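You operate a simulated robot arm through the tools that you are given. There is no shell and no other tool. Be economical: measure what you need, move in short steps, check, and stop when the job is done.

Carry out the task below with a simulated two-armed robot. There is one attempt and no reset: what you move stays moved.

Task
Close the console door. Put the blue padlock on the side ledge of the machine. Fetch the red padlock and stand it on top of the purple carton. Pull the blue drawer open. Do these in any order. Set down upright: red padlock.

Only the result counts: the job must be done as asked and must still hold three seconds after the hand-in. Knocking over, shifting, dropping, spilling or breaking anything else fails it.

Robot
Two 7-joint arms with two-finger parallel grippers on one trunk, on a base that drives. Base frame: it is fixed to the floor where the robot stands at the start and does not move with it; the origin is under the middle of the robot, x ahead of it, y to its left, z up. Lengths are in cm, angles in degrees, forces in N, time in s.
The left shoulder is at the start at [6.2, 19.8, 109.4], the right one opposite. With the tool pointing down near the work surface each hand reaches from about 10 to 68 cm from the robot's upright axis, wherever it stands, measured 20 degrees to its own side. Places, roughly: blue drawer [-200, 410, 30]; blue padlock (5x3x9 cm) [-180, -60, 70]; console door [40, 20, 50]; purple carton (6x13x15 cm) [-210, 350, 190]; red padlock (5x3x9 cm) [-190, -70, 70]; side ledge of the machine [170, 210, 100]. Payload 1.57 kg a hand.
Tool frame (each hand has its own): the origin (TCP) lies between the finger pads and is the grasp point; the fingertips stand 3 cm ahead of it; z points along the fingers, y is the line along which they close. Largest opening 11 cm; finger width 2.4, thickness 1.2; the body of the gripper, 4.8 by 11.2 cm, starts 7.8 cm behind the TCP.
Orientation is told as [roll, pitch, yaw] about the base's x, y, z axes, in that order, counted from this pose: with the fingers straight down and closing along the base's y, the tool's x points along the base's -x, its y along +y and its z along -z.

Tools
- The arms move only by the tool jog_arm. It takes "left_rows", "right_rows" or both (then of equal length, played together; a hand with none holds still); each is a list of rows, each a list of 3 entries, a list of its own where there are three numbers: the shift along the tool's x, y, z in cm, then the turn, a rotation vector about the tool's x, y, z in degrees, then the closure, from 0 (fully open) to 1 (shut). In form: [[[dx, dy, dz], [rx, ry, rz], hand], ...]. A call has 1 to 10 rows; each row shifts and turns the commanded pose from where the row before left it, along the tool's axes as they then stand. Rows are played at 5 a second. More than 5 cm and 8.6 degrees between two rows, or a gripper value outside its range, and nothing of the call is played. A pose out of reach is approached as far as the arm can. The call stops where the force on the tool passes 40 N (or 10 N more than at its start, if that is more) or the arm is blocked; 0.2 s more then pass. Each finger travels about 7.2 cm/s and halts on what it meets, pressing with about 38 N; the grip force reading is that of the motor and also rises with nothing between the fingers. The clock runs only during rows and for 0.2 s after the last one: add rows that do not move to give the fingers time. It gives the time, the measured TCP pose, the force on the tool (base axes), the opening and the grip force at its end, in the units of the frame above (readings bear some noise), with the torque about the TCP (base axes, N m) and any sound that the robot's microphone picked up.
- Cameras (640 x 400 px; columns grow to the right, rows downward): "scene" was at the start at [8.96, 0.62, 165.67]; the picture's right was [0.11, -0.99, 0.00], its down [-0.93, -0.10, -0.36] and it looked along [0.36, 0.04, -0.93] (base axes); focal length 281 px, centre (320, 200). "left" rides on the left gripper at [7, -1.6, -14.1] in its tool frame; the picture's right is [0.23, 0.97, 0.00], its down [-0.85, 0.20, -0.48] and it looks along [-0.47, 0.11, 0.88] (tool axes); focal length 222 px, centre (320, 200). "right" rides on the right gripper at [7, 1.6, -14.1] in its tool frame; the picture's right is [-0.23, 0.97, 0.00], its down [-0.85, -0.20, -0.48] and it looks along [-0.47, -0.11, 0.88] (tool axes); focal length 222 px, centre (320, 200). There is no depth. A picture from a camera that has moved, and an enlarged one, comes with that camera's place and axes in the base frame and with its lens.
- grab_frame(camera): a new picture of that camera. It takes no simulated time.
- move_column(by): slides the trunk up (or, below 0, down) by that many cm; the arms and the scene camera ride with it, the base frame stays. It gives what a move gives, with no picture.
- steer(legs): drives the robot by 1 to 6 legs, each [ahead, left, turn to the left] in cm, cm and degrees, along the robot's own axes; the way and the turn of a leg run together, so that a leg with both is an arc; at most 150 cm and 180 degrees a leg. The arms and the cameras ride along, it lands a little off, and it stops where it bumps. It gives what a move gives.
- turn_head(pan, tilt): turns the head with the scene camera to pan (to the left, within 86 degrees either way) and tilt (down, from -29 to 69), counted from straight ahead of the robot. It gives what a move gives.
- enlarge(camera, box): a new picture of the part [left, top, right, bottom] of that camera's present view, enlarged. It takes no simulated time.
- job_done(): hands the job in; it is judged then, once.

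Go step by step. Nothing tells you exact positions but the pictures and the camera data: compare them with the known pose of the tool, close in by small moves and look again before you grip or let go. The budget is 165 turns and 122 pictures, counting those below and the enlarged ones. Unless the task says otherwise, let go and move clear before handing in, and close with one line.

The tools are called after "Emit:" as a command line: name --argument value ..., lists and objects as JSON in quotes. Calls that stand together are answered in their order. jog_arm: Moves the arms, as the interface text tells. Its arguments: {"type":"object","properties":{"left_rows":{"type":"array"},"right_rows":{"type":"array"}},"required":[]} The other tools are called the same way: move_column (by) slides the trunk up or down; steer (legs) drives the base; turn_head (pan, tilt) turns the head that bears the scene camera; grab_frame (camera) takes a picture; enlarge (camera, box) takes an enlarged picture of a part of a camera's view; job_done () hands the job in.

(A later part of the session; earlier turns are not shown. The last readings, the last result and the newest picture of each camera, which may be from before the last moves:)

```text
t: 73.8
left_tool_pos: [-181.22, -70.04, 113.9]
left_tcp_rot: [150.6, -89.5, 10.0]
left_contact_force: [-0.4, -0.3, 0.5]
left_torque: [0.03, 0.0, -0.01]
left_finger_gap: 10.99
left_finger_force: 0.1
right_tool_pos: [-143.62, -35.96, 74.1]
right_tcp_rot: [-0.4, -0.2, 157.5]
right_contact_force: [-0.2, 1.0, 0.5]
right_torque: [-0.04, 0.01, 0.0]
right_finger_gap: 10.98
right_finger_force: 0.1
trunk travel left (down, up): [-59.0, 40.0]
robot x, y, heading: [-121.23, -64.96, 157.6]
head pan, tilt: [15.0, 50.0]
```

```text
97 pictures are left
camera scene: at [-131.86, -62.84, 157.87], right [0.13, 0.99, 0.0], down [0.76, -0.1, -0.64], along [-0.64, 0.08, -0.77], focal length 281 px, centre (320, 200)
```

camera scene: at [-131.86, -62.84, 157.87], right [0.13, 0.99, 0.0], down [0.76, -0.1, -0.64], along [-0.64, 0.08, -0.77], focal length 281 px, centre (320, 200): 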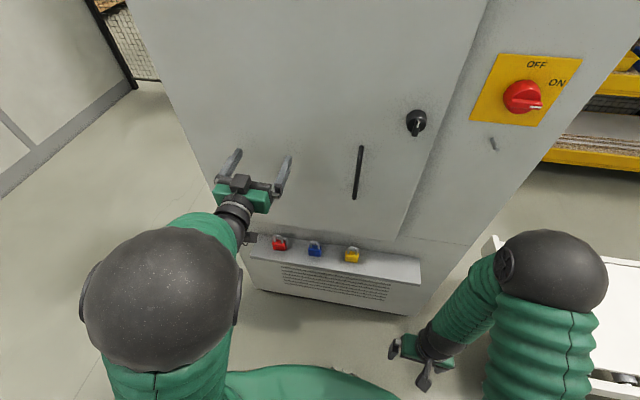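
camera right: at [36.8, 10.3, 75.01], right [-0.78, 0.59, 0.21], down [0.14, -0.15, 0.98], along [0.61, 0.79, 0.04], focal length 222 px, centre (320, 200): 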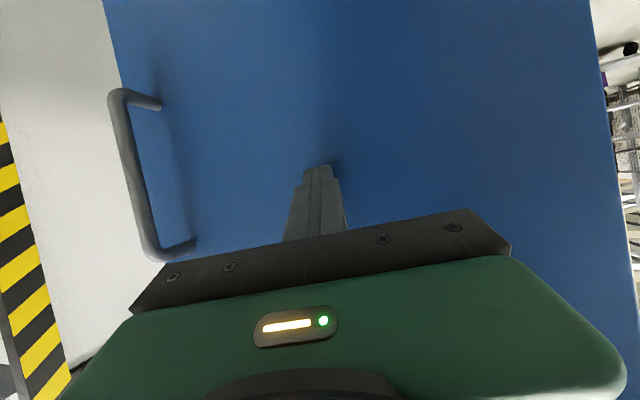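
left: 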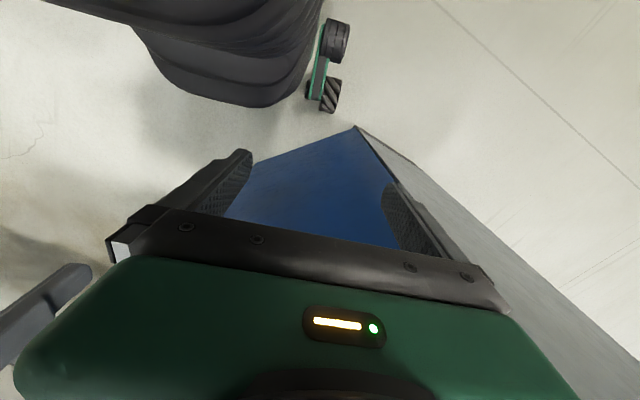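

The hand can't retract itself in this posture, so I back the base 13 cm and lower the column to lock height.

Emit:
steer --legs '[[-13, 0, 0]]'

Emit:
move_column --by -40

Emit:
turn_head --pan 20 --tilt 45

Emit:
grab_frame --camera "scene"

Emit:
grab_frame --camera "left"

```text
t: 75.1
left_tool_pos: [-169.47, -75.0, 113.93]
left_tcp_rot: [127.7, -89.4, 33.2]
left_contact_force: [1.0, 0.3, 0.5]
left_torque: [-0.05, -0.02, 0.05]
left_finger_gap: 11.02
left_finger_force: 0.1
right_tool_pos: [-132.0, -40.84, 74.17]
right_tcp_rot: [-0.4, -0.2, 157.7]
right_contact_force: [-0.1, 0.0, 0.2]
right_torque: [-0.03, 0.04, 0.01]
right_finger_gap: 10.97
right_finger_force: 0.2
trunk travel left (down, up): [-59.0, 40.0]
robot x, y, heading: [-109.38, -69.77, 157.8]
head pan, tilt: [15.0, 50.0]
```

```text
t: 78.9
left_tool_pos: [-169.18, -75.45, 76.13]
left_tcp_rot: [-130.3, -84.6, -69.0]
left_contact_force: [-0.5, 0.1, -0.3]
left_torque: [-0.04, -0.01, 0.03]
left_finger_gap: 11.0
left_finger_force: 0.0
right_tool_pos: [-132.04, -40.79, 34.14]
right_tcp_rot: [-0.3, -0.3, 157.7]
right_contact_force: [-0.7, 0.2, -0.4]
right_torque: [0.03, 0.02, 0.01]
right_finger_gap: 11.02
right_finger_force: 0.0
trunk travel left (down, up): [-19.0, 80.0]
robot x, y, heading: [-109.85, -69.54, 158.0]
head pan, tilt: [15.0, 50.0]
```

```text
t: 79.6
left_tool_pos: [-169.23, -75.55, 76.16]
left_tcp_rot: [-130.5, -84.7, -68.6]
left_contact_force: [0.1, -0.2, -1.0]
left_torque: [0.01, -0.01, 0.02]
left_finger_gap: 10.98
left_finger_force: 0.1
right_tool_pos: [-132.14, -40.89, 34.09]
right_tcp_rot: [-0.2, -0.3, 157.8]
right_contact_force: [-0.2, -0.3, 0.4]
right_torque: [-0.02, 0.0, 0.01]
right_finger_gap: 11.01
right_finger_force: 0.1
trunk travel left (down, up): [-19.0, 80.0]
robot x, y, heading: [-109.58, -69.79, 157.7]
head pan, tilt: [20.0, 45.0]
```

```text
96 pictures are left
camera scene: at [-120.83, -68.64, 118.51], right [0.04, 1.0, 0.0], down [0.71, -0.03, -0.7], along [-0.7, 0.03, -0.71], focal length 281 px, centre (320, 200)
```

scene: 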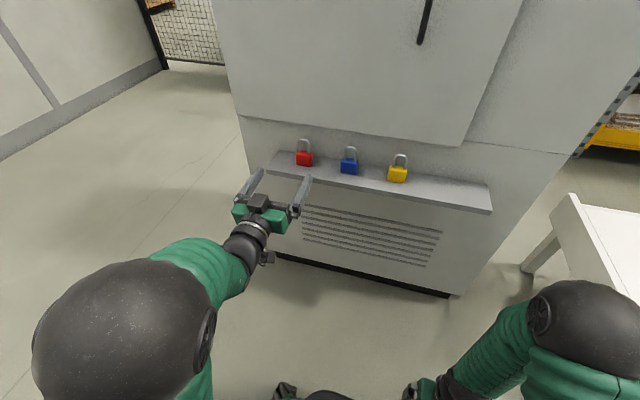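

```text
95 pictures are left
camera left: at [-155.73, -77.98, 68.34], right [-0.33, -0.9, -0.29], down [0.42, -0.42, 0.81], along [-0.85, 0.14, 0.51], focal length 222 px, centre (320, 200)
```

left: 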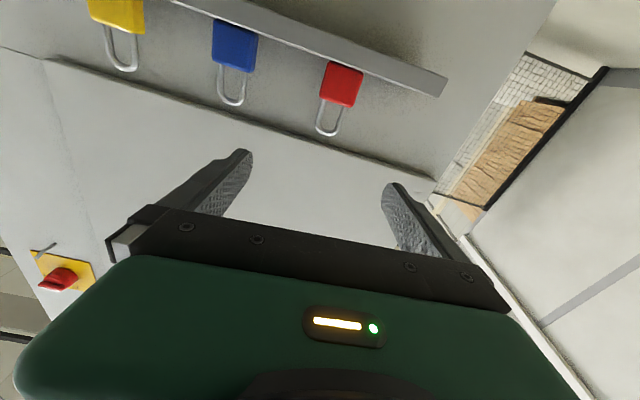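

Red lock at about (-187,-70.5), body z 66.5–71. I level the hand, lower it to z≈69.5, then approach with the base.

Emit:
jog_arm --left_rows '[[[3, 0, 0], [0, 3, 0], 0.2], [[2, 0, 0], [0, 0, 4], 0.2], [[0, 0, 0], [0, 0, 0], 0.2]]'

```text
t: 80.6
left_tool_pos: [-169.3, -74.92, 75.09]
left_tcp_rot: [-155.7, -89.0, -43.4]
left_contact_force: [-0.3, -0.3, 0.2]
left_torque: [0.02, 0.0, 0.0]
left_finger_gap: 8.82
left_finger_force: 0.0
left hand out of reach, approached as far as the arm can: row 1, 2
right_tool_pos: [-131.92, -40.61, 34.14]
right_tcp_rot: [-0.1, -0.3, 157.7]
right_contact_force: [0.1, 0.1, 0.5]
right_torque: [-0.01, 0.02, 0.03]
right_finger_gap: 11.0
right_finger_force: 0.1
trunk travel left (down, up): [-19.0, 80.0]
robot x, y, heading: [-109.58, -69.71, 157.8]
head pan, tilt: [20.0, 45.0]
stopped in row 3 (left hand): the arm was blocked; the commanded pose is now the measured one
```

The arm is limited downward; use the column for height.

Emit:
move_column --by -5.3

Emit:
steer --legs '[[9, 1.2, 0]]'

Emit:
grab_frame --camera "scene"

Emit:
grab_frame --camera "left"

```text
t: 81.5
left_tool_pos: [-169.41, -74.95, 69.73]
left_tcp_rot: [-152.9, -89.0, -46.4]
left_contact_force: [0.2, -0.3, -0.4]
left_torque: [-0.01, -0.02, 0.0]
left_finger_gap: 8.79
left_finger_force: 0.0
right_tool_pos: [-132.07, -40.62, 28.99]
right_tcp_rot: [-0.1, -0.4, 157.7]
right_contact_force: [0.5, -0.8, 0.2]
right_torque: [-0.03, 0.02, -0.01]
right_finger_gap: 10.97
right_finger_force: 0.1
trunk travel left (down, up): [-13.7, 85.3]
robot x, y, heading: [-109.64, -69.67, 157.8]
head pan, tilt: [20.0, 45.0]
```

```text
t: 82.7
left_tool_pos: [-178.12, -72.45, 69.68]
left_tcp_rot: [-151.6, -88.9, -47.7]
left_contact_force: [-0.5, 0.4, -0.2]
left_torque: [-0.01, -0.03, 0.0]
left_finger_gap: 8.79
left_finger_force: 0.1
right_tool_pos: [-140.7, -38.39, 28.76]
right_tcp_rot: [-0.2, -0.2, 157.8]
right_contact_force: [0.0, 0.3, 0.8]
right_torque: [0.01, 0.01, -0.01]
right_finger_gap: 10.99
right_finger_force: 0.0
trunk travel left (down, up): [-13.7, 85.3]
robot x, y, heading: [-118.24, -67.54, 157.8]
head pan, tilt: [20.0, 45.0]
```

```text
94 pictures are left
camera scene: at [-129.46, -66.02, 113.26], right [0.04, 1.0, 0.0], down [0.71, -0.03, -0.71], along [-0.71, 0.03, -0.71], focal length 281 px, centre (320, 200)
```

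scene: 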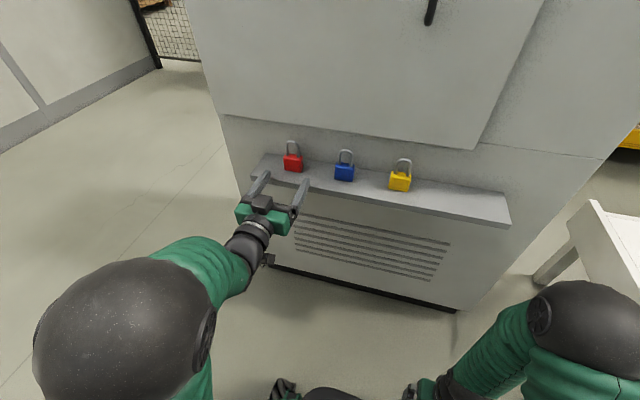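

```text
93 pictures are left
camera left: at [-164.48, -75.61, 62.59], right [-0.32, -0.92, -0.24], down [0.4, -0.36, 0.85], along [-0.86, 0.18, 0.48], focal length 222 px, centre (320, 200)
```

left: 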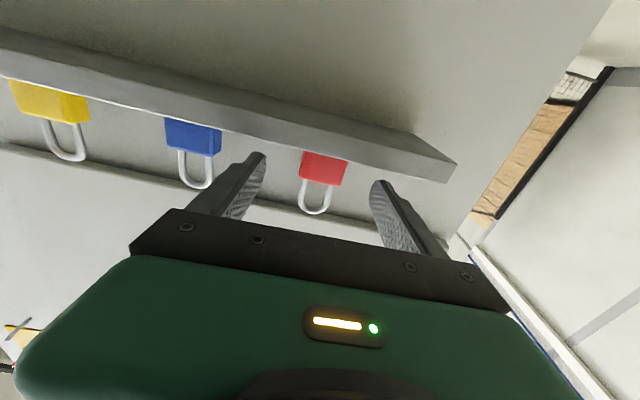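

The lock is centred between the fingers, about 9 cm ahead. Advance 7.5 cm with the base and check.

Emit:
steer --legs '[[7.3, 0.4, 0]]'

Emit:
grab_frame --camera "left"

Emit:
enlarge --camera "scene" --box '[220, 110, 380, 250]'

```text
t: 83.7
left_tool_pos: [-185.05, -70.2, 69.86]
left_tcp_rot: [-153.1, -88.9, -46.2]
left_contact_force: [-0.7, 0.4, 0.1]
left_torque: [-0.02, -0.03, 0.0]
left_finger_gap: 8.82
left_finger_force: 0.0
right_tool_pos: [-147.81, -35.98, 28.85]
right_tcp_rot: [-0.2, -0.4, 157.7]
right_contact_force: [-0.6, -0.7, -0.3]
right_torque: [0.04, -0.01, 0.01]
right_finger_gap: 10.99
right_finger_force: 0.1
trunk travel left (down, up): [-13.7, 85.3]
robot x, y, heading: [-125.73, -64.73, 158.0]
head pan, tilt: [20.0, 45.0]
```

```text
92 pictures are left
camera left: at [-171.47, -73.2, 62.6], right [-0.32, -0.92, -0.24], down [0.4, -0.36, 0.85], along [-0.86, 0.18, 0.48], focal length 222 px, centre (320, 200)
```

left: 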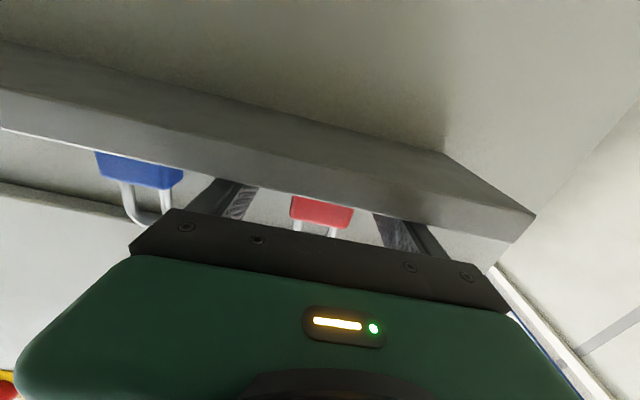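

```text
2.86 times, centred on (300, 180) of scene
camera zoom: at [-136.49, -63.57, 113.24], right [0.04, 1.0, 0.0], down [0.71, -0.03, -0.71], along [-0.71, 0.03, -0.71], focal length 802 px, centre (377, 257)
```

zoom: 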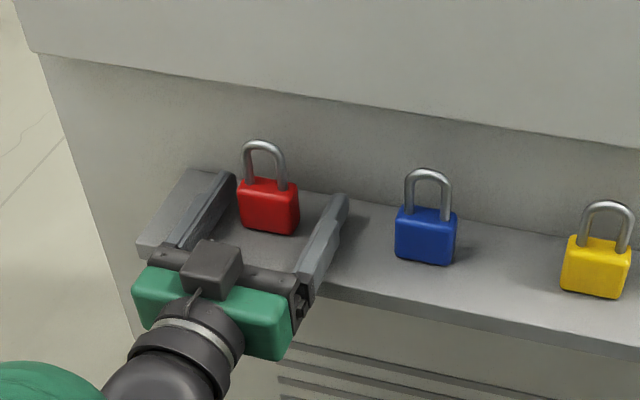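

About 2–3 cm more; the wall is ~4 cm behind the lock. Advance 2 cm, then close.

Emit:
steer --legs '[[2.1, 0, 0]]'

Emit:
enlarge --camera "scene" --box '[220, 110, 380, 250]'

```text
t: 84.5
left_tool_pos: [-187.05, -69.43, 69.97]
left_tcp_rot: [-153.7, -88.9, -45.5]
left_contact_force: [-0.6, -0.1, 0.2]
left_torque: [0.04, 0.0, 0.02]
left_finger_gap: 8.81
left_finger_force: 0.1
right_tool_pos: [-149.6, -35.26, 28.72]
right_tcp_rot: [-0.2, -0.4, 157.8]
right_contact_force: [0.5, 0.2, 0.5]
right_torque: [0.0, 0.01, -0.02]
right_finger_gap: 11.0
right_finger_force: 0.0
trunk travel left (down, up): [-13.7, 85.3]
robot x, y, heading: [-127.54, -64.13, 158.1]
head pan, tilt: [20.0, 45.0]
```

```text
2.86 times, centred on (300, 180) of scene
camera zoom: at [-138.42, -62.82, 113.25], right [0.04, 1.0, 0.0], down [0.71, -0.03, -0.71], along [-0.71, 0.03, -0.71], focal length 802 px, centre (377, 257)
```

zoom: 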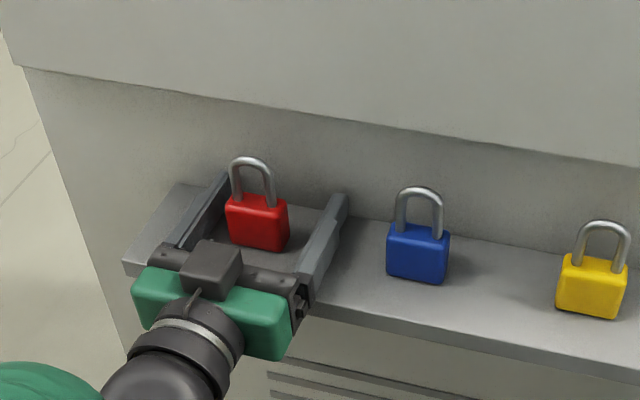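

The lock sits slightly left of centre; I shift 0.7 cm left and close.

Emit:
jog_arm --left_rows '[[[0, 0.7, 0], [0, 0, 0], 0.2], [[0, 0, 0], [0, 0, 0], 0.4], [[0, 0, 0], [0, 0, 0], 0.7], [[0, 0, 0], [0, 0, 0], 1], [[0, 0, 0], [0, 0, 0], 1], [[0, 0, 0], [0, 0, 0], 1]]'

Emit:
enlarge --camera "scene" --box '[220, 110, 380, 250]'

```text
t: 85.9
left_tool_pos: [-187.16, -71.23, 72.24]
left_tcp_rot: [-125.2, -82.0, -73.5]
left_contact_force: [-0.2, -0.2, 1.1]
left_torque: [-0.09, -0.04, 0.02]
left_finger_gap: 4.65
left_finger_force: 38.2
right_tool_pos: [-149.74, -35.28, 28.77]
right_tcp_rot: [-0.2, -0.5, 157.7]
right_contact_force: [0.0, 0.1, 0.7]
right_torque: [0.01, -0.01, -0.04]
right_finger_gap: 11.02
right_finger_force: 0.1
trunk travel left (down, up): [-13.7, 85.3]
robot x, y, heading: [-127.29, -64.49, 157.9]
head pan, tilt: [20.0, 45.0]
```

```text
2.86 times, centred on (300, 180) of scene
camera zoom: at [-138.37, -62.84, 113.23], right [0.04, 1.0, 0.0], down [0.71, -0.03, -0.71], along [-0.71, 0.03, -0.71], focal length 802 px, centre (377, 257)
```

zoom: 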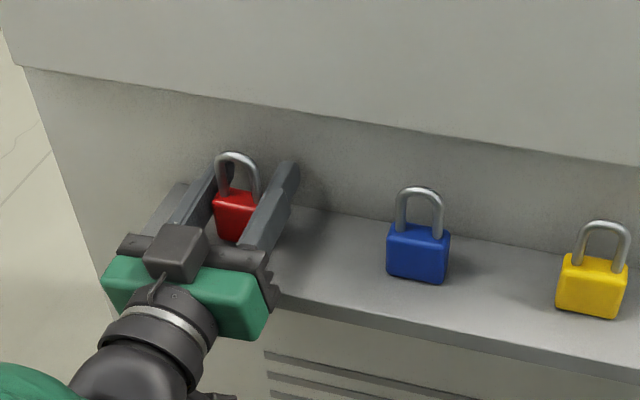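

Gripped at 4.65 cm. Lift with the column and look.

Emit:
move_column --by 6

Emit:
enlarge --camera "scene" --box '[220, 110, 380, 250]'

```text
t: 86.5
left_tool_pos: [-187.15, -71.13, 75.85]
left_tcp_rot: [-126.1, -81.6, -73.1]
left_contact_force: [-0.3, -0.8, -0.6]
left_torque: [-0.02, 0.02, -0.05]
left_finger_gap: 4.63
left_finger_force: 37.6
right_tool_pos: [-149.6, -35.12, 32.38]
right_tcp_rot: [-0.2, -0.5, 157.6]
right_contact_force: [0.0, -0.7, -0.2]
right_torque: [-0.03, -0.03, 0.02]
right_finger_gap: 10.99
right_finger_force: 0.1
trunk travel left (down, up): [-16.8, 82.2]
robot x, y, heading: [-127.08, -64.29, 158.1]
head pan, tilt: [20.0, 45.0]
stopped: the arm was blocked; the commanded pose is now the measured one
```

```text
2.86 times, centred on (300, 180) of scene
camera zoom: at [-138.38, -62.83, 116.74], right [0.04, 1.0, 0.0], down [0.71, -0.03, -0.71], along [-0.71, 0.03, -0.71], focal length 802 px, centre (377, 257)
```

zoom: 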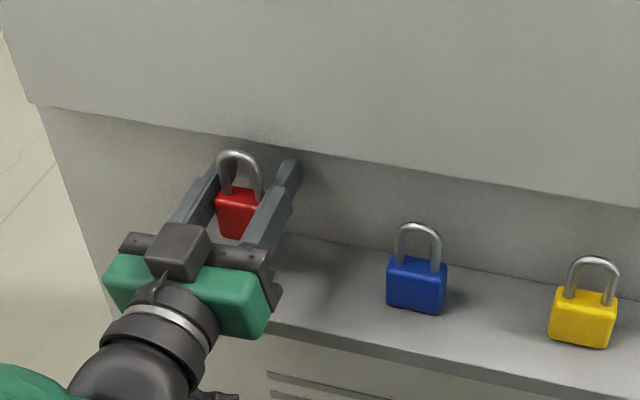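

Red is lifted. Something blocked the rise (perhaps the cabinet door above), so I back straight away.

Emit:
steer --legs '[[-16, 0, 0]]'

Emit:
grab_frame --camera "scene"

Emit:
grab_frame --camera "left"

```text
t: 87.9
left_tool_pos: [-172.45, -76.87, 75.54]
left_tcp_rot: [-126.5, -81.6, -72.8]
left_contact_force: [0.7, 0.2, -1.9]
left_torque: [0.02, 0.02, 0.02]
left_finger_gap: 4.62
left_finger_force: 38.2
right_tool_pos: [-134.81, -41.15, 32.06]
right_tcp_rot: [-0.2, -0.6, 157.5]
right_contact_force: [-0.4, 0.8, -0.2]
right_torque: [0.01, -0.02, -0.01]
right_finger_gap: 11.01
right_finger_force: 0.0
trunk travel left (down, up): [-16.8, 82.2]
robot x, y, heading: [-112.71, -70.08, 157.6]
head pan, tilt: [20.0, 45.0]
```

```text
87 pictures are left
camera scene: at [-123.65, -68.83, 116.39], right [0.04, 1.0, 0.0], down [0.71, -0.03, -0.71], along [-0.71, 0.03, -0.71], focal length 281 px, centre (320, 200)
```

scene: 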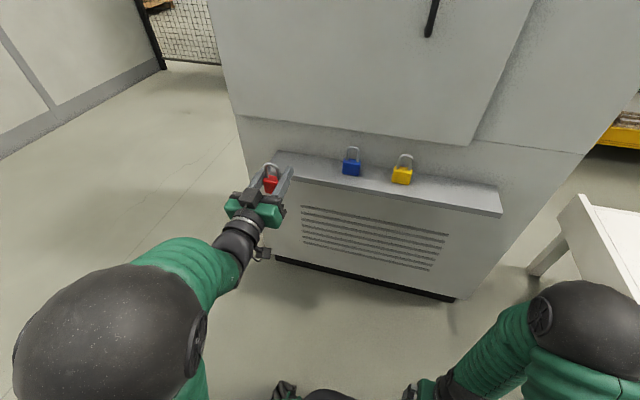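

```text
86 pictures are left
camera left: at [-159.04, -78.99, 67.59], right [-0.33, -0.88, -0.34], down [0.42, -0.46, 0.78], along [-0.84, 0.12, 0.52], focal length 222 px, centre (320, 200)
```

left: 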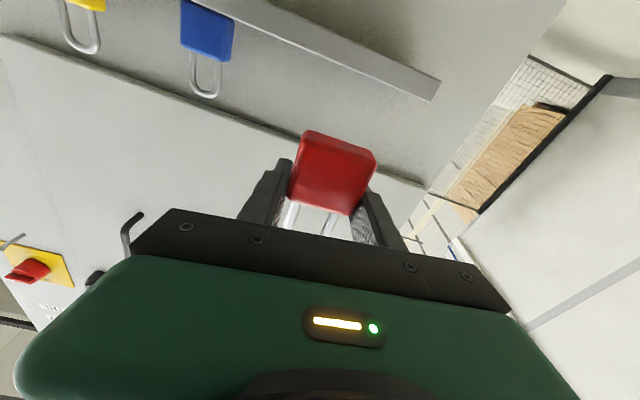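

Red is securely held. Now blue with the right hand: raise the column, extend the right arm forward and tilt it ~42° forward.

Emit:
move_column --by 40

Emit:
jog_arm --right_rows '[[[-4, 0, -3], [0, 0, 0], 0], [[-4, 0, -3], [0, 0, 0], 0], [[-4, 0, -3], [0, 0, 0], 0], [[-4, 0, -3], [0, 0, 0], 0], [[-4, 0, -3], [0, -8.5, 0], 0], [[-4, 0, 0], [0, -8.5, 0], 0], [[-2, 0, 0], [0, -8.5, 0], 0], [[0, 0, 0], [0, -8.5, 0], 0], [[0, 0, 0], [0, -8.5, 0], 0], [[0, 0, 0], [0, 0, 0], 0]]'

Emit:
steer --legs '[[0, 33, 0]]'

Emit:
turn_head --pan -10 --tilt 55

Emit:
grab_frame --camera "scene"

Emit:
grab_frame --camera "right"

```text
t: 91.7
left_tool_pos: [-172.5, -76.85, 115.55]
left_tcp_rot: [-126.6, -81.6, -72.8]
left_contact_force: [-0.2, 0.2, -1.1]
left_torque: [0.0, 0.03, -0.02]
left_finger_gap: 4.59
left_finger_force: 37.8
right_tool_pos: [-134.84, -41.08, 72.05]
right_tcp_rot: [-0.2, -0.7, 157.5]
right_contact_force: [-0.3, -1.0, 0.1]
right_torque: [-0.01, -0.05, 0.01]
right_finger_gap: 11.0
right_finger_force: 0.0
trunk travel left (down, up): [-56.8, 42.2]
robot x, y, heading: [-112.29, -69.96, 157.6]
head pan, tilt: [20.0, 45.0]
```

```text
t: 93.9
left_tool_pos: [-172.49, -76.91, 115.61]
left_tcp_rot: [-126.6, -81.6, -72.7]
left_contact_force: [0.4, -0.3, -0.9]
left_torque: [0.0, 0.02, 0.02]
left_finger_gap: 4.61
left_finger_force: 37.6
right_tool_pos: [-158.57, -31.27, 88.32]
right_tcp_rot: [-0.3, -43.2, 157.7]
right_contact_force: [0.5, 0.3, 0.3]
right_torque: [0.01, -0.01, -0.04]
right_finger_gap: 11.0
right_finger_force: 0.0
trunk travel left (down, up): [-56.8, 42.2]
robot x, y, heading: [-112.81, -69.95, 157.5]
head pan, tilt: [20.0, 45.0]
```

```text
t: 96.1
left_tool_pos: [-184.76, -106.81, 115.77]
left_tcp_rot: [-127.4, -81.8, -71.6]
left_contact_force: [0.2, 0.1, -0.9]
left_torque: [0.01, 0.03, 0.02]
left_finger_gap: 4.58
left_finger_force: 38.3
right_tool_pos: [-170.79, -61.28, 88.22]
right_tcp_rot: [0.1, -43.0, 157.6]
right_contact_force: [0.7, 0.2, -0.5]
right_torque: [-0.02, -0.01, 0.0]
right_finger_gap: 11.0
right_finger_force: 0.1
trunk travel left (down, up): [-56.8, 42.2]
robot x, y, heading: [-124.95, -100.34, 157.6]
head pan, tilt: [20.0, 45.0]
```

```text
t: 97.0
left_tool_pos: [-184.96, -107.45, 115.58]
left_tcp_rot: [-126.4, -81.5, -72.8]
left_contact_force: [0.4, 0.6, -1.5]
left_torque: [0.02, -0.03, 0.01]
left_finger_gap: 4.57
left_finger_force: 37.6
right_tool_pos: [-171.02, -61.71, 88.31]
right_tcp_rot: [-0.5, -43.2, 157.9]
right_contact_force: [-0.1, -0.3, -0.5]
right_torque: [0.0, -0.04, 0.02]
right_finger_gap: 10.97
right_finger_force: 0.0
trunk travel left (down, up): [-56.8, 42.2]
robot x, y, heading: [-125.25, -100.32, 157.5]
head pan, tilt: [-10.0, 55.0]
```

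```text
85 pictures are left
camera scene: at [-134.21, -95.61, 155.05], right [0.53, 0.85, 0.0], down [0.69, -0.44, -0.57], along [-0.48, 0.31, -0.82], focal length 281 px, centre (320, 200)
```

scene: 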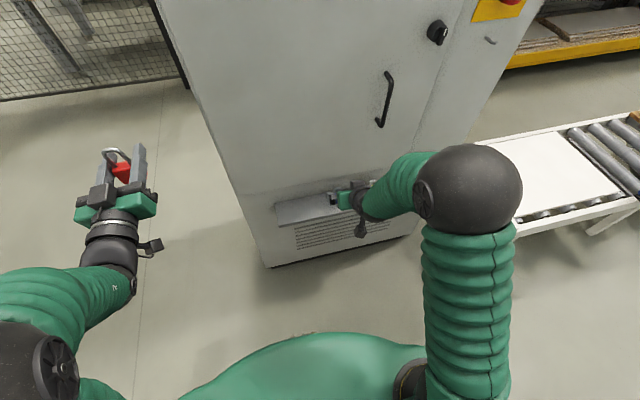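

```text
84 pictures are left
camera right: at [-157.91, -69.04, 93.98], right [-0.52, -0.84, 0.15], down [-0.2, 0.29, 0.93], along [-0.83, 0.46, -0.32], focal length 222 px, centre (320, 200)
```

right: 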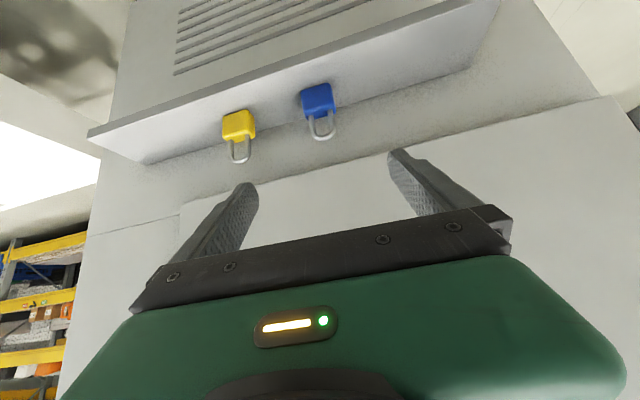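

Blue at about (-182.5,-58,69). I step closer: base ahead 6/left 1, column down 10, then look again.

Emit:
steer --legs '[[6, 1.1, 0]]'

Emit:
move_column --by -9

Emit:
grab_frame --camera "right"

```text
t: 98.0
left_tool_pos: [-190.83, -105.73, 115.67]
left_tcp_rot: [-127.3, -81.6, -71.7]
left_contact_force: [0.2, 0.0, -1.4]
left_torque: [0.02, -0.01, 0.0]
left_finger_gap: 4.59
left_finger_force: 38.0
right_tool_pos: [-176.85, -60.17, 88.47]
right_tcp_rot: [-0.1, -43.2, 157.7]
right_contact_force: [-1.1, 0.4, -0.5]
right_torque: [-0.02, -0.02, -0.03]
right_finger_gap: 11.01
right_finger_force: 0.0
trunk travel left (down, up): [-56.8, 42.2]
robot x, y, heading: [-130.99, -98.77, 157.7]
head pan, tilt: [-10.0, 55.0]
```

```text
t: 99.3
left_tool_pos: [-190.95, -105.95, 106.6]
left_tcp_rot: [-126.5, -81.4, -72.8]
left_contact_force: [-0.7, 0.2, -1.4]
left_torque: [0.0, 0.01, 0.01]
left_finger_gap: 4.58
left_finger_force: 38.5
right_tool_pos: [-176.97, -60.37, 79.3]
right_tcp_rot: [-0.3, -43.1, 157.7]
right_contact_force: [0.2, -0.9, -0.3]
right_torque: [0.02, -0.02, 0.01]
right_finger_gap: 11.0
right_finger_force: 0.1
trunk travel left (down, up): [-47.8, 51.2]
robot x, y, heading: [-131.4, -98.87, 157.8]
head pan, tilt: [-10.0, 55.0]
```

```text
83 pictures are left
camera right: at [-164.0, -67.53, 84.96], right [-0.52, -0.84, 0.15], down [-0.2, 0.29, 0.93], along [-0.83, 0.46, -0.32], focal length 222 px, centre (320, 200)
```

right: 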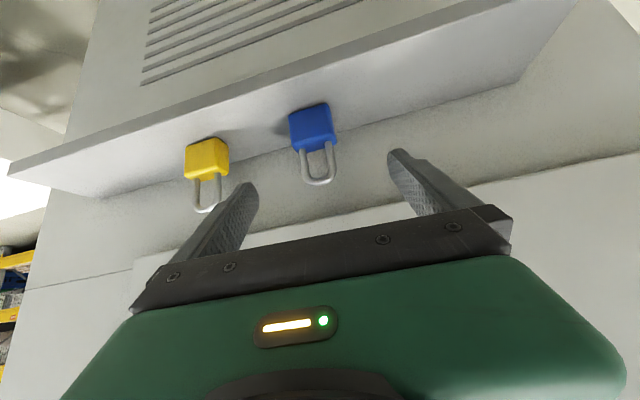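

Aligned. Lower column 2.5 then slide 9 cm along the fingers, opening narrowed to ~8 cm.

Emit:
move_column --by -2.5

Emit:
jog_arm --right_rows '[[[0, 0, 1.5], [0, 0, 0], 0.25], [[0, 0, 1.5], [0, 0, 0], 0.25], [[0, 0, 1.5], [0, 0, 0], 0.25], [[0, 0, 1.5], [0, 0, 0], 0.25], [[0, -0.3, 1.5], [0, 0, 0], 0.25], [[0, 0, 0], [0, 0, 0], 0.25]]'

Emit:
grab_frame --camera "right"

```text
t: 100.0
left_tool_pos: [-190.88, -105.84, 104.18]
left_tcp_rot: [-126.7, -81.5, -72.5]
left_contact_force: [0.4, -0.7, -0.9]
left_torque: [0.02, 0.01, 0.0]
left_finger_gap: 4.58
left_finger_force: 37.8
right_tool_pos: [-177.06, -60.31, 76.89]
right_tcp_rot: [-0.3, -43.2, 157.8]
right_contact_force: [0.6, -0.2, -0.1]
right_torque: [0.0, -0.01, 0.02]
right_finger_gap: 11.0
right_finger_force: 0.0
trunk travel left (down, up): [-45.3, 53.7]
robot x, y, heading: [-131.57, -99.2, 157.7]
head pan, tilt: [-10.0, 55.0]
```

```text
t: 101.4
left_tool_pos: [-190.86, -105.88, 104.1]
left_tcp_rot: [-126.6, -81.5, -72.5]
left_contact_force: [0.2, 0.2, -0.8]
left_torque: [0.04, -0.01, 0.03]
left_finger_gap: 4.55
left_finger_force: 38.2
right_tool_pos: [-181.41, -57.97, 71.25]
right_tcp_rot: [-0.3, -43.2, 157.8]
right_contact_force: [0.5, 0.7, 0.3]
right_torque: [0.05, 0.02, -0.04]
right_finger_gap: 8.25
right_finger_force: 0.0
trunk travel left (down, up): [-45.3, 53.7]
robot x, y, heading: [-131.19, -98.75, 157.7]
head pan, tilt: [-10.0, 55.0]
```

```text
82 pictures are left
camera right: at [-168.47, -65.15, 76.84], right [-0.52, -0.84, 0.15], down [-0.2, 0.29, 0.93], along [-0.83, 0.46, -0.32], focal length 222 px, centre (320, 200)
```

right: 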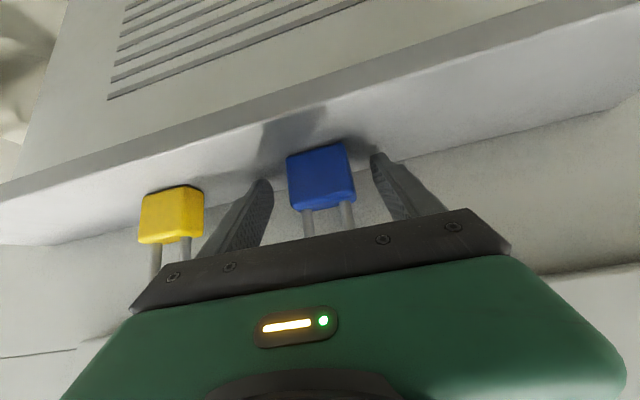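

Well placed; go 1.4 cm further and close.

Emit:
jog_arm --right_rows '[[[-0.5, 0, 1.3], [0, 0, 0], 0.25], [[0, 0, 0], [0, 0, 0], 0.5], [[0, 0, 0], [0, 0, 0], 0.8], [[0, 0, 0], [0, 0, 0], 1], [[0, 0, 0], [0, 0, 0], 1], [[0, 0, 0], [0, 0, 0], 1]]'

Emit:
grab_frame --camera "right"

```text
t: 102.8
left_tool_pos: [-190.8, -105.97, 104.25]
left_tcp_rot: [-126.5, -81.4, -72.6]
left_contact_force: [0.2, 0.2, -1.4]
left_torque: [-0.02, 0.05, -0.01]
left_finger_gap: 4.55
left_finger_force: 37.9
right_tool_pos: [-182.88, -57.45, 70.98]
right_tcp_rot: [-0.4, -43.6, 157.7]
right_contact_force: [-3.2, -1.1, 19.8]
right_torque: [-0.41, 0.39, -0.02]
right_finger_gap: 4.55
right_finger_force: 38.0
trunk travel left (down, up): [-45.3, 53.7]
robot x, y, heading: [-131.45, -98.8, 157.4]
head pan, tilt: [-10.0, 55.0]
```

```text
81 pictures are left
camera right: at [-169.79, -64.77, 76.54], right [-0.52, -0.84, 0.15], down [-0.19, 0.29, 0.94], along [-0.83, 0.46, -0.32], focal length 222 px, centre (320, 200)
```

right: 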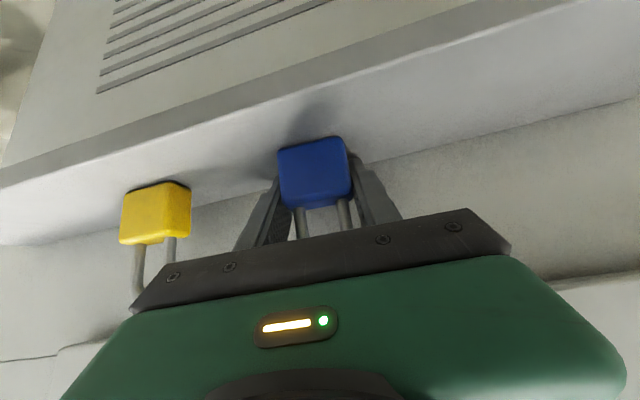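

Blue gripped (4.55 cm). Lift with the column and back out.

Emit:
move_column --by 7

Emit:
steer --legs '[[-25, 0, 0]]'

Emit:
grab_frame --camera "right"

Emit:
grab_frame --camera "scene"

```text
t: 103.9
left_tool_pos: [-190.99, -105.86, 111.02]
left_tcp_rot: [-126.5, -81.6, -72.8]
left_contact_force: [-0.2, -0.1, -1.5]
left_torque: [0.01, -0.01, -0.03]
left_finger_gap: 4.54
left_finger_force: 37.8
right_tool_pos: [-182.74, -57.52, 77.56]
right_tcp_rot: [-0.3, -43.2, 157.9]
right_contact_force: [0.6, 0.1, -0.3]
right_torque: [-0.03, 0.01, -0.03]
right_finger_gap: 4.53
right_finger_force: 38.2
trunk travel left (down, up): [-52.3, 46.7]
robot x, y, heading: [-131.07, -98.7, 157.7]
head pan, tilt: [-10.0, 55.0]
```

```text
t: 105.5
left_tool_pos: [-179.17, -117.8, 110.93]
left_tcp_rot: [-129.5, -81.6, -65.5]
left_contact_force: [0.1, -0.8, -0.6]
left_torque: [0.02, 0.02, -0.06]
left_finger_gap: 4.54
left_finger_force: 38.0
right_tool_pos: [-173.99, -69.27, 77.79]
right_tcp_rot: [0.4, -43.3, 161.5]
right_contact_force: [-0.4, -0.8, -0.2]
right_torque: [0.09, -0.02, -0.05]
right_finger_gap: 4.53
right_finger_force: 38.1
trunk travel left (down, up): [-52.3, 46.7]
robot x, y, heading: [-119.9, -107.66, 161.6]
head pan, tilt: [-10.0, 55.0]
stopped in leg 1: the robot was blocked; the commanded pose is now the measured one
```

```text
80 pictures are left
camera right: at [-160.54, -75.42, 83.31], right [-0.46, -0.87, 0.16], down [-0.22, 0.29, 0.93], along [-0.86, 0.4, -0.32], focal length 222 px, centre (320, 200)
```

right: 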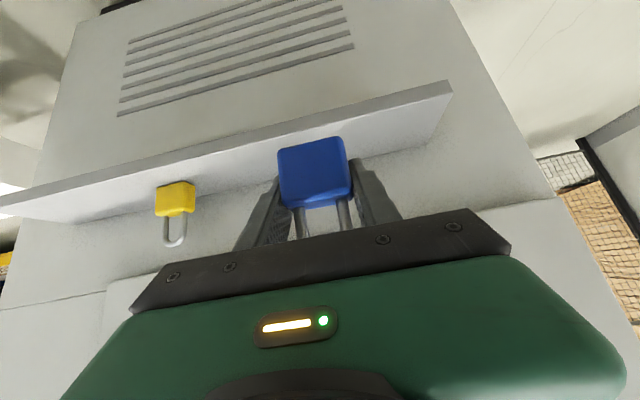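

```text
79 pictures are left
camera scene: at [-130.3, -104.04, 150.52], right [0.47, 0.88, 0.01], down [0.72, -0.38, -0.57], along [-0.5, 0.28, -0.82], focal length 281 px, centre (320, 200)
```

scene: 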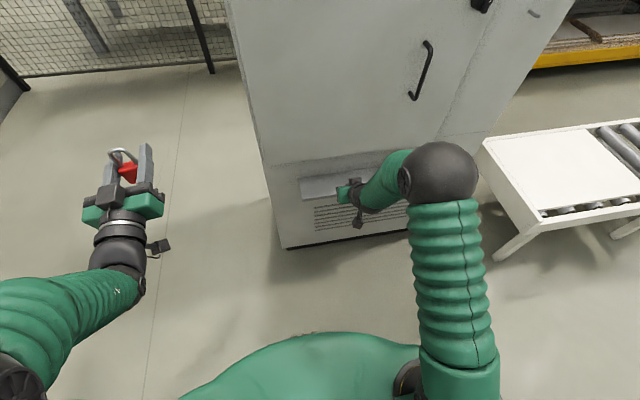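

Both locks are held; the base touched the bench behind, so I leave carefully: raise the column, strafe right along the cabinet, then move to open floor.

Emit:
move_column --by 40

Emit:
steer --legs '[[4, 0, 0], [0, -74, 0]]'

Emit:
turn_head --pan 80 --tilt 40

Emit:
grab_frame --camera "scene"

```text
t: 109.4
left_tool_pos: [-179.03, -117.14, 151.14]
left_tcp_rot: [-131.4, -82.0, -63.8]
left_contact_force: [-0.1, 0.1, -1.4]
left_torque: [0.0, 0.01, 0.02]
left_finger_gap: 4.54
left_finger_force: 37.8
right_tool_pos: [-173.85, -68.54, 117.76]
right_tcp_rot: [1.0, -43.3, 160.9]
right_contact_force: [-0.7, -0.7, -0.8]
right_torque: [0.02, 0.03, 0.02]
right_finger_gap: 4.54
right_finger_force: 37.9
trunk travel left (down, up): [-92.3, 6.7]
robot x, y, heading: [-120.03, -107.28, 161.5]
head pan, tilt: [-10.0, 55.0]
```

```text
t: 113.9
left_tool_pos: [-159.19, -45.2, 150.94]
left_tcp_rot: [-129.9, -81.6, -65.4]
left_contact_force: [0.2, 0.1, -1.0]
left_torque: [0.02, 0.01, 0.01]
left_finger_gap: 4.53
left_finger_force: 38.2
right_tool_pos: [-153.87, 3.46, 117.75]
right_tcp_rot: [0.6, -43.2, 160.9]
right_contact_force: [-1.2, -0.3, -1.5]
right_torque: [0.01, -0.03, 0.01]
right_finger_gap: 4.52
right_finger_force: 38.3
trunk travel left (down, up): [-92.3, 6.7]
robot x, y, heading: [-100.29, -34.8, 161.4]
head pan, tilt: [-10.0, 55.0]
```

```text
t: 115.6
left_tool_pos: [-158.78, -44.29, 151.14]
left_tcp_rot: [-132.2, -81.9, -63.1]
left_contact_force: [-0.4, 0.8, -0.9]
left_torque: [0.0, -0.01, -0.01]
left_finger_gap: 4.54
left_finger_force: 38.5
right_tool_pos: [-153.44, 4.13, 117.61]
right_tcp_rot: [1.1, -43.3, 160.5]
right_contact_force: [-0.1, 0.4, -1.0]
right_torque: [0.01, 0.04, 0.01]
right_finger_gap: 4.55
right_finger_force: 38.2
trunk travel left (down, up): [-92.3, 6.7]
robot x, y, heading: [-100.15, -34.9, 161.5]
head pan, tilt: [80.0, 40.0]
```

```text
78 pictures are left
camera scene: at [-107.46, -41.2, 192.63], right [-0.88, 0.48, 0.0], down [0.31, 0.56, -0.77], along [-0.37, -0.67, -0.64], focal length 281 px, centre (320, 200)
```

scene: 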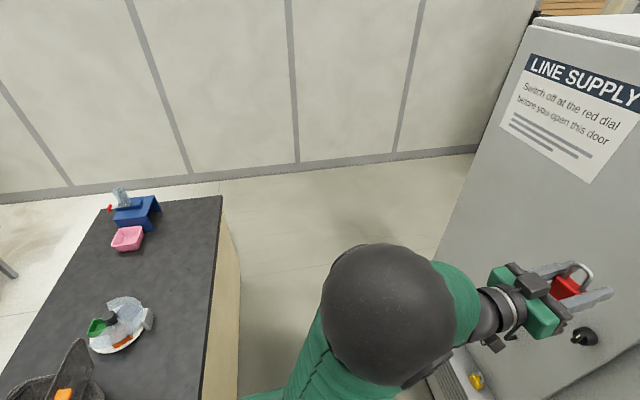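

Bench contents stand. Move east to open floor, turn to face north, and look ahead.

Emit:
steer --legs '[[-56, -24, 0], [0, 0, -71]]'

Emit:
turn_head --pan -20 --tilt 25

Emit:
grab_frame --camera "scene"

```text
t: 122.0
left_tool_pos: [-68.22, 21.71, 151.2]
left_tcp_rot: [-133.3, -82.0, -130.2]
left_contact_force: [0.8, -0.2, -1.2]
left_torque: [0.0, 0.01, -0.01]
left_finger_gap: 4.53
left_finger_force: 38.4
right_tool_pos: [-21.39, 34.96, 117.66]
right_tcp_rot: [1.5, -43.5, 92.2]
right_contact_force: [0.0, -0.2, -0.7]
right_torque: [0.05, 0.03, 0.03]
right_finger_gap: 4.52
right_finger_force: 37.9
trunk travel left (down, up): [-92.3, 6.7]
robot x, y, heading: [-37.63, -29.43, 93.5]
head pan, tilt: [80.0, 40.0]
```

```text
t: 123.8
left_tool_pos: [-68.9, 21.42, 151.17]
left_tcp_rot: [-132.3, -81.8, -131.0]
left_contact_force: [0.8, -0.9, -1.6]
left_torque: [-0.01, 0.0, 0.04]
left_finger_gap: 4.54
left_finger_force: 38.2
right_tool_pos: [-21.88, 34.77, 117.73]
right_tcp_rot: [1.1, -43.3, 92.6]
right_contact_force: [0.4, 0.4, -1.1]
right_torque: [0.02, 0.03, 0.03]
right_finger_gap: 4.56
right_finger_force: 37.8
trunk travel left (down, up): [-92.3, 6.7]
robot x, y, heading: [-37.76, -29.08, 93.4]
head pan, tilt: [-20.0, 25.0]
```

```text
77 pictures are left
camera scene: at [-35.75, -16.99, 194.95], right [0.96, -0.28, 0.0], down [-0.12, -0.41, -0.91], along [0.26, 0.87, -0.42], focal length 281 px, centre (320, 200)
```

scene: 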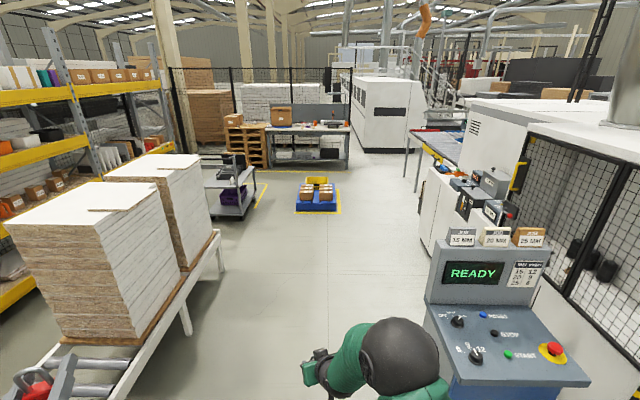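

The lane north is clear. I strafe right 20, square up and drive north past the console, then look at the ledge.

Emit:
steer --legs '[[0, -20, 0], [0, 0, -3.4], [135, 0, 0]]'

Emit:
turn_head --pan -60 --tilt 30

Emit:
grab_frame --camera "scene"

```text
t: 132.2
left_tool_pos: [-47.45, 158.7, 151.19]
left_tcp_rot: [-132.9, -81.7, -133.0]
left_contact_force: [0.6, 0.2, -0.4]
left_torque: [0.0, 0.02, 0.03]
left_finger_gap: 4.53
left_finger_force: 38.3
right_tool_pos: [0.1, 169.99, 117.79]
right_tcp_rot: [1.2, -43.5, 89.8]
right_contact_force: [1.5, -0.2, -0.7]
right_torque: [-0.01, 0.01, 0.01]
right_finger_gap: 4.53
right_finger_force: 37.8
trunk travel left (down, up): [-92.3, 6.7]
robot x, y, heading: [-19.44, 106.91, 90.8]
head pan, tilt: [-20.0, 25.0]
```

```text
t: 133.2
left_tool_pos: [-47.52, 158.77, 151.17]
left_tcp_rot: [-132.8, -81.9, -133.1]
left_contact_force: [-0.1, 0.0, -1.1]
left_torque: [0.04, 0.01, -0.02]
left_finger_gap: 4.53
left_finger_force: 37.9
right_tool_pos: [-0.14, 169.93, 117.79]
right_tcp_rot: [1.2, -43.5, 89.9]
right_contact_force: [0.8, -0.3, -0.5]
right_torque: [0.03, -0.01, 0.01]
right_finger_gap: 4.53
right_finger_force: 38.2
trunk travel left (down, up): [-92.3, 6.7]
robot x, y, heading: [-19.27, 107.38, 90.9]
head pan, tilt: [-60.0, 30.0]
```

```text
76 pictures are left
camera scene: at [-11.41, 115.03, 194.15], right [0.51, -0.86, 0.0], down [-0.43, -0.26, -0.87], along [0.74, 0.44, -0.5], focal length 281 px, centre (320, 200)
```

scene: 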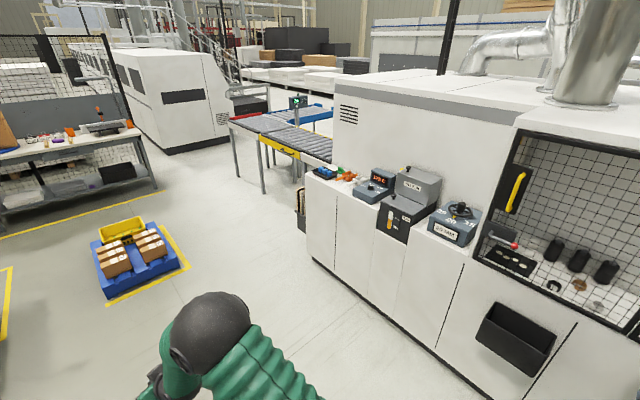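

The ledge is the counter on the machine's flank. Zoom in.

Emit:
enlarge --camera "scene" --box '[290, 140, 490, 265]'

```text
3.20 times, centred on (390, 202) of scene
camera zoom: at [-11.41, 115.03, 194.15], right [0.51, -0.86, 0.0], down [-0.43, -0.26, -0.87], along [0.74, 0.44, -0.5], focal length 898 px, centre (96, 192)
```

zoom: 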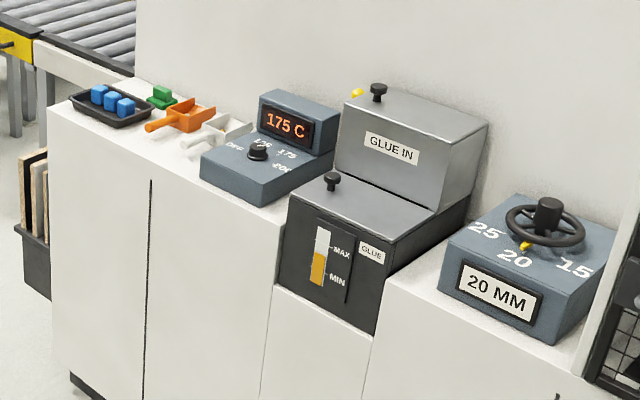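

Free counter space exists near the front edge around (151,205). I'll go north, turn to face the ledge (heading −17°) and approach.

Emit:
steer --legs '[[105, 0, 0], [0, 0, -108], [65, 45, 0]]'

Emit:
turn_head --pan -10 --tilt 45

Emit:
grab_frame --camera "scene"

```text
t: 146.9
left_tool_pos: [115.84, 244.25, 151.17]
left_tcp_rot: [-133.0, -81.8, 118.7]
left_contact_force: [-0.7, -0.6, -0.2]
left_torque: [0.01, 0.0, 0.0]
left_finger_gap: 4.53
left_finger_force: 38.6
right_tool_pos: [111.59, 195.75, 117.77]
right_tcp_rot: [1.3, -43.7, -18.7]
right_contact_force: [-0.8, -0.9, -1.3]
right_torque: [-0.02, -0.02, -0.02]
right_finger_gap: 4.5
right_finger_force: 38.0
trunk travel left (down, up): [-92.3, 6.7]
robot x, y, heading: [58.32, 234.24, -17.3]
head pan, tilt: [-60.0, 30.0]
```

```text
t: 148.1
left_tool_pos: [116.01, 244.45, 151.1]
left_tcp_rot: [-133.6, -81.7, 119.1]
left_contact_force: [0.3, 0.3, -1.2]
left_torque: [-0.02, -0.01, 0.01]
left_finger_gap: 4.53
left_finger_force: 37.8
right_tool_pos: [111.67, 195.96, 117.89]
right_tcp_rot: [1.2, -43.6, -18.4]
right_contact_force: [1.0, -0.1, -1.2]
right_torque: [-0.01, -0.01, -0.01]
right_finger_gap: 4.53
right_finger_force: 38.4
trunk travel left (down, up): [-92.3, 6.7]
robot x, y, heading: [57.98, 233.73, -17.6]
head pan, tilt: [-10.0, 45.0]
```

```text
74 pictures are left
camera scene: at [68.63, 229.05, 191.89], right [-0.46, -0.89, 0.0], down [-0.63, 0.33, -0.71], along [0.63, -0.33, -0.71], focal length 281 px, centre (320, 200)
```

scene: 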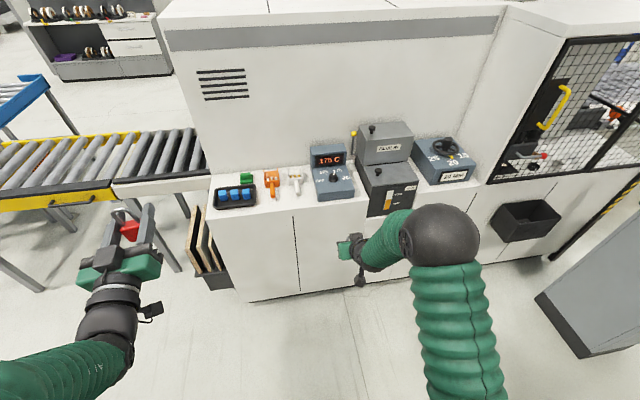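

Emit:
enlarge --camera "scene" --box '[195, 130, 375, 250]'

```text
3.33 times, centred on (285, 190) of scene
camera zoom: at [68.63, 229.05, 191.89], right [-0.46, -0.89, 0.0], down [-0.63, 0.33, -0.71], along [0.63, -0.33, -0.71], focal length 936 px, centre (437, 233)
```

zoom: 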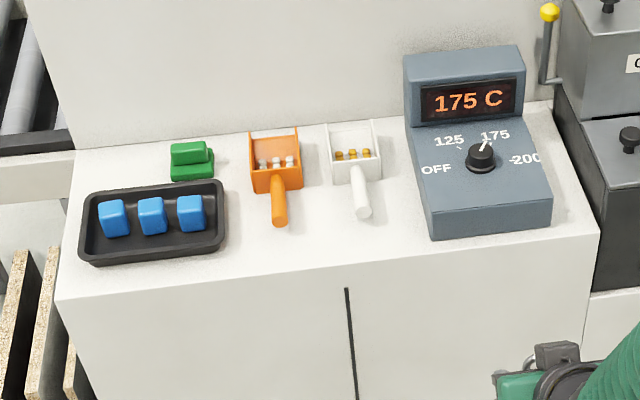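

Clear spot between the scoop handles and the front edge: about (155,202). Ledge z≈99.5. Strafe left, then approach.

Emit:
steer --legs '[[0, 18.5, 0], [33, 0, 0]]'

Emit:
turn_head --pan -20 --tilt 55

Emit:
grab_frame --camera "scene"

Emit:
grab_frame --camera "right"

```text
t: 151.4
left_tool_pos: [151.85, 250.94, 151.55]
left_tcp_rot: [-136.5, -81.9, 122.0]
left_contact_force: [-0.6, -0.8, -0.9]
left_torque: [-0.03, -0.01, 0.0]
left_finger_gap: 4.52
left_finger_force: 38.4
right_tool_pos: [147.47, 202.61, 117.84]
right_tcp_rot: [1.9, -43.7, -19.2]
right_contact_force: [0.4, -1.3, -0.8]
right_torque: [0.0, -0.02, 0.01]
right_finger_gap: 4.53
right_finger_force: 38.6
trunk travel left (down, up): [-92.3, 6.7]
robot x, y, heading: [94.59, 241.71, -17.7]
head pan, tilt: [-10.0, 45.0]
```

```text
t: 152.1
left_tool_pos: [152.45, 252.19, 151.37]
left_tcp_rot: [-135.2, -81.5, 120.6]
left_contact_force: [0.0, 0.5, -1.3]
left_torque: [0.02, 0.0, -0.01]
left_finger_gap: 4.53
left_finger_force: 38.4
right_tool_pos: [147.86, 203.41, 117.98]
right_tcp_rot: [1.3, -43.7, -18.8]
right_contact_force: [0.0, -0.3, -0.3]
right_torque: [0.04, -0.04, -0.03]
right_finger_gap: 4.56
right_finger_force: 37.8
trunk travel left (down, up): [-92.3, 6.7]
robot x, y, heading: [94.77, 241.82, -17.7]
head pan, tilt: [-20.0, 55.0]
```

```text
72 pictures are left
camera scene: at [103.49, 236.33, 190.57], right [-0.61, -0.79, 0.0], down [-0.65, 0.5, -0.57], along [0.45, -0.35, -0.82], focal length 281 px, centre (320, 200)
```

scene: 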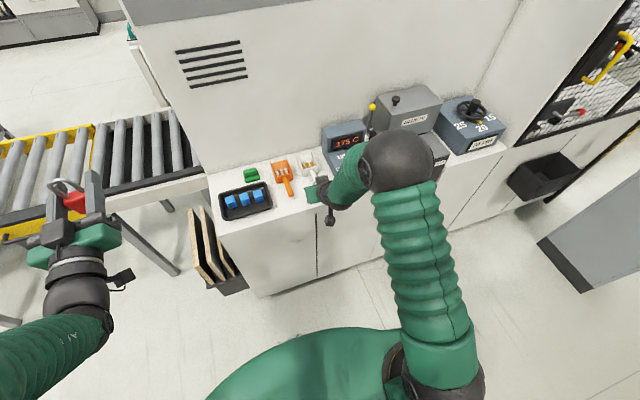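

```text
71 pictures are left
camera right: at [134.21, 209.38, 123.48], right [0.46, 0.87, 0.17], down [0.21, -0.29, 0.93], along [0.87, -0.39, -0.31], focal length 222 px, centre (320, 200)
```

right: 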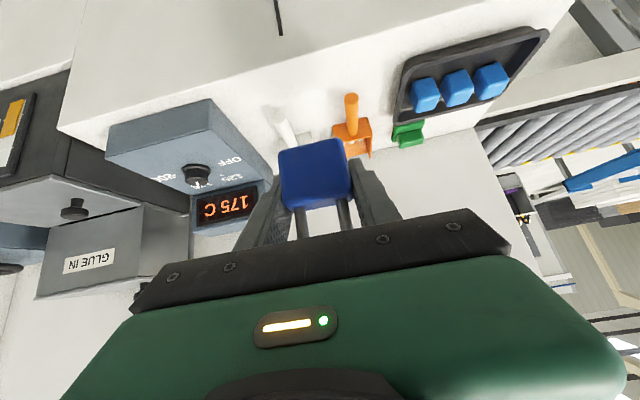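

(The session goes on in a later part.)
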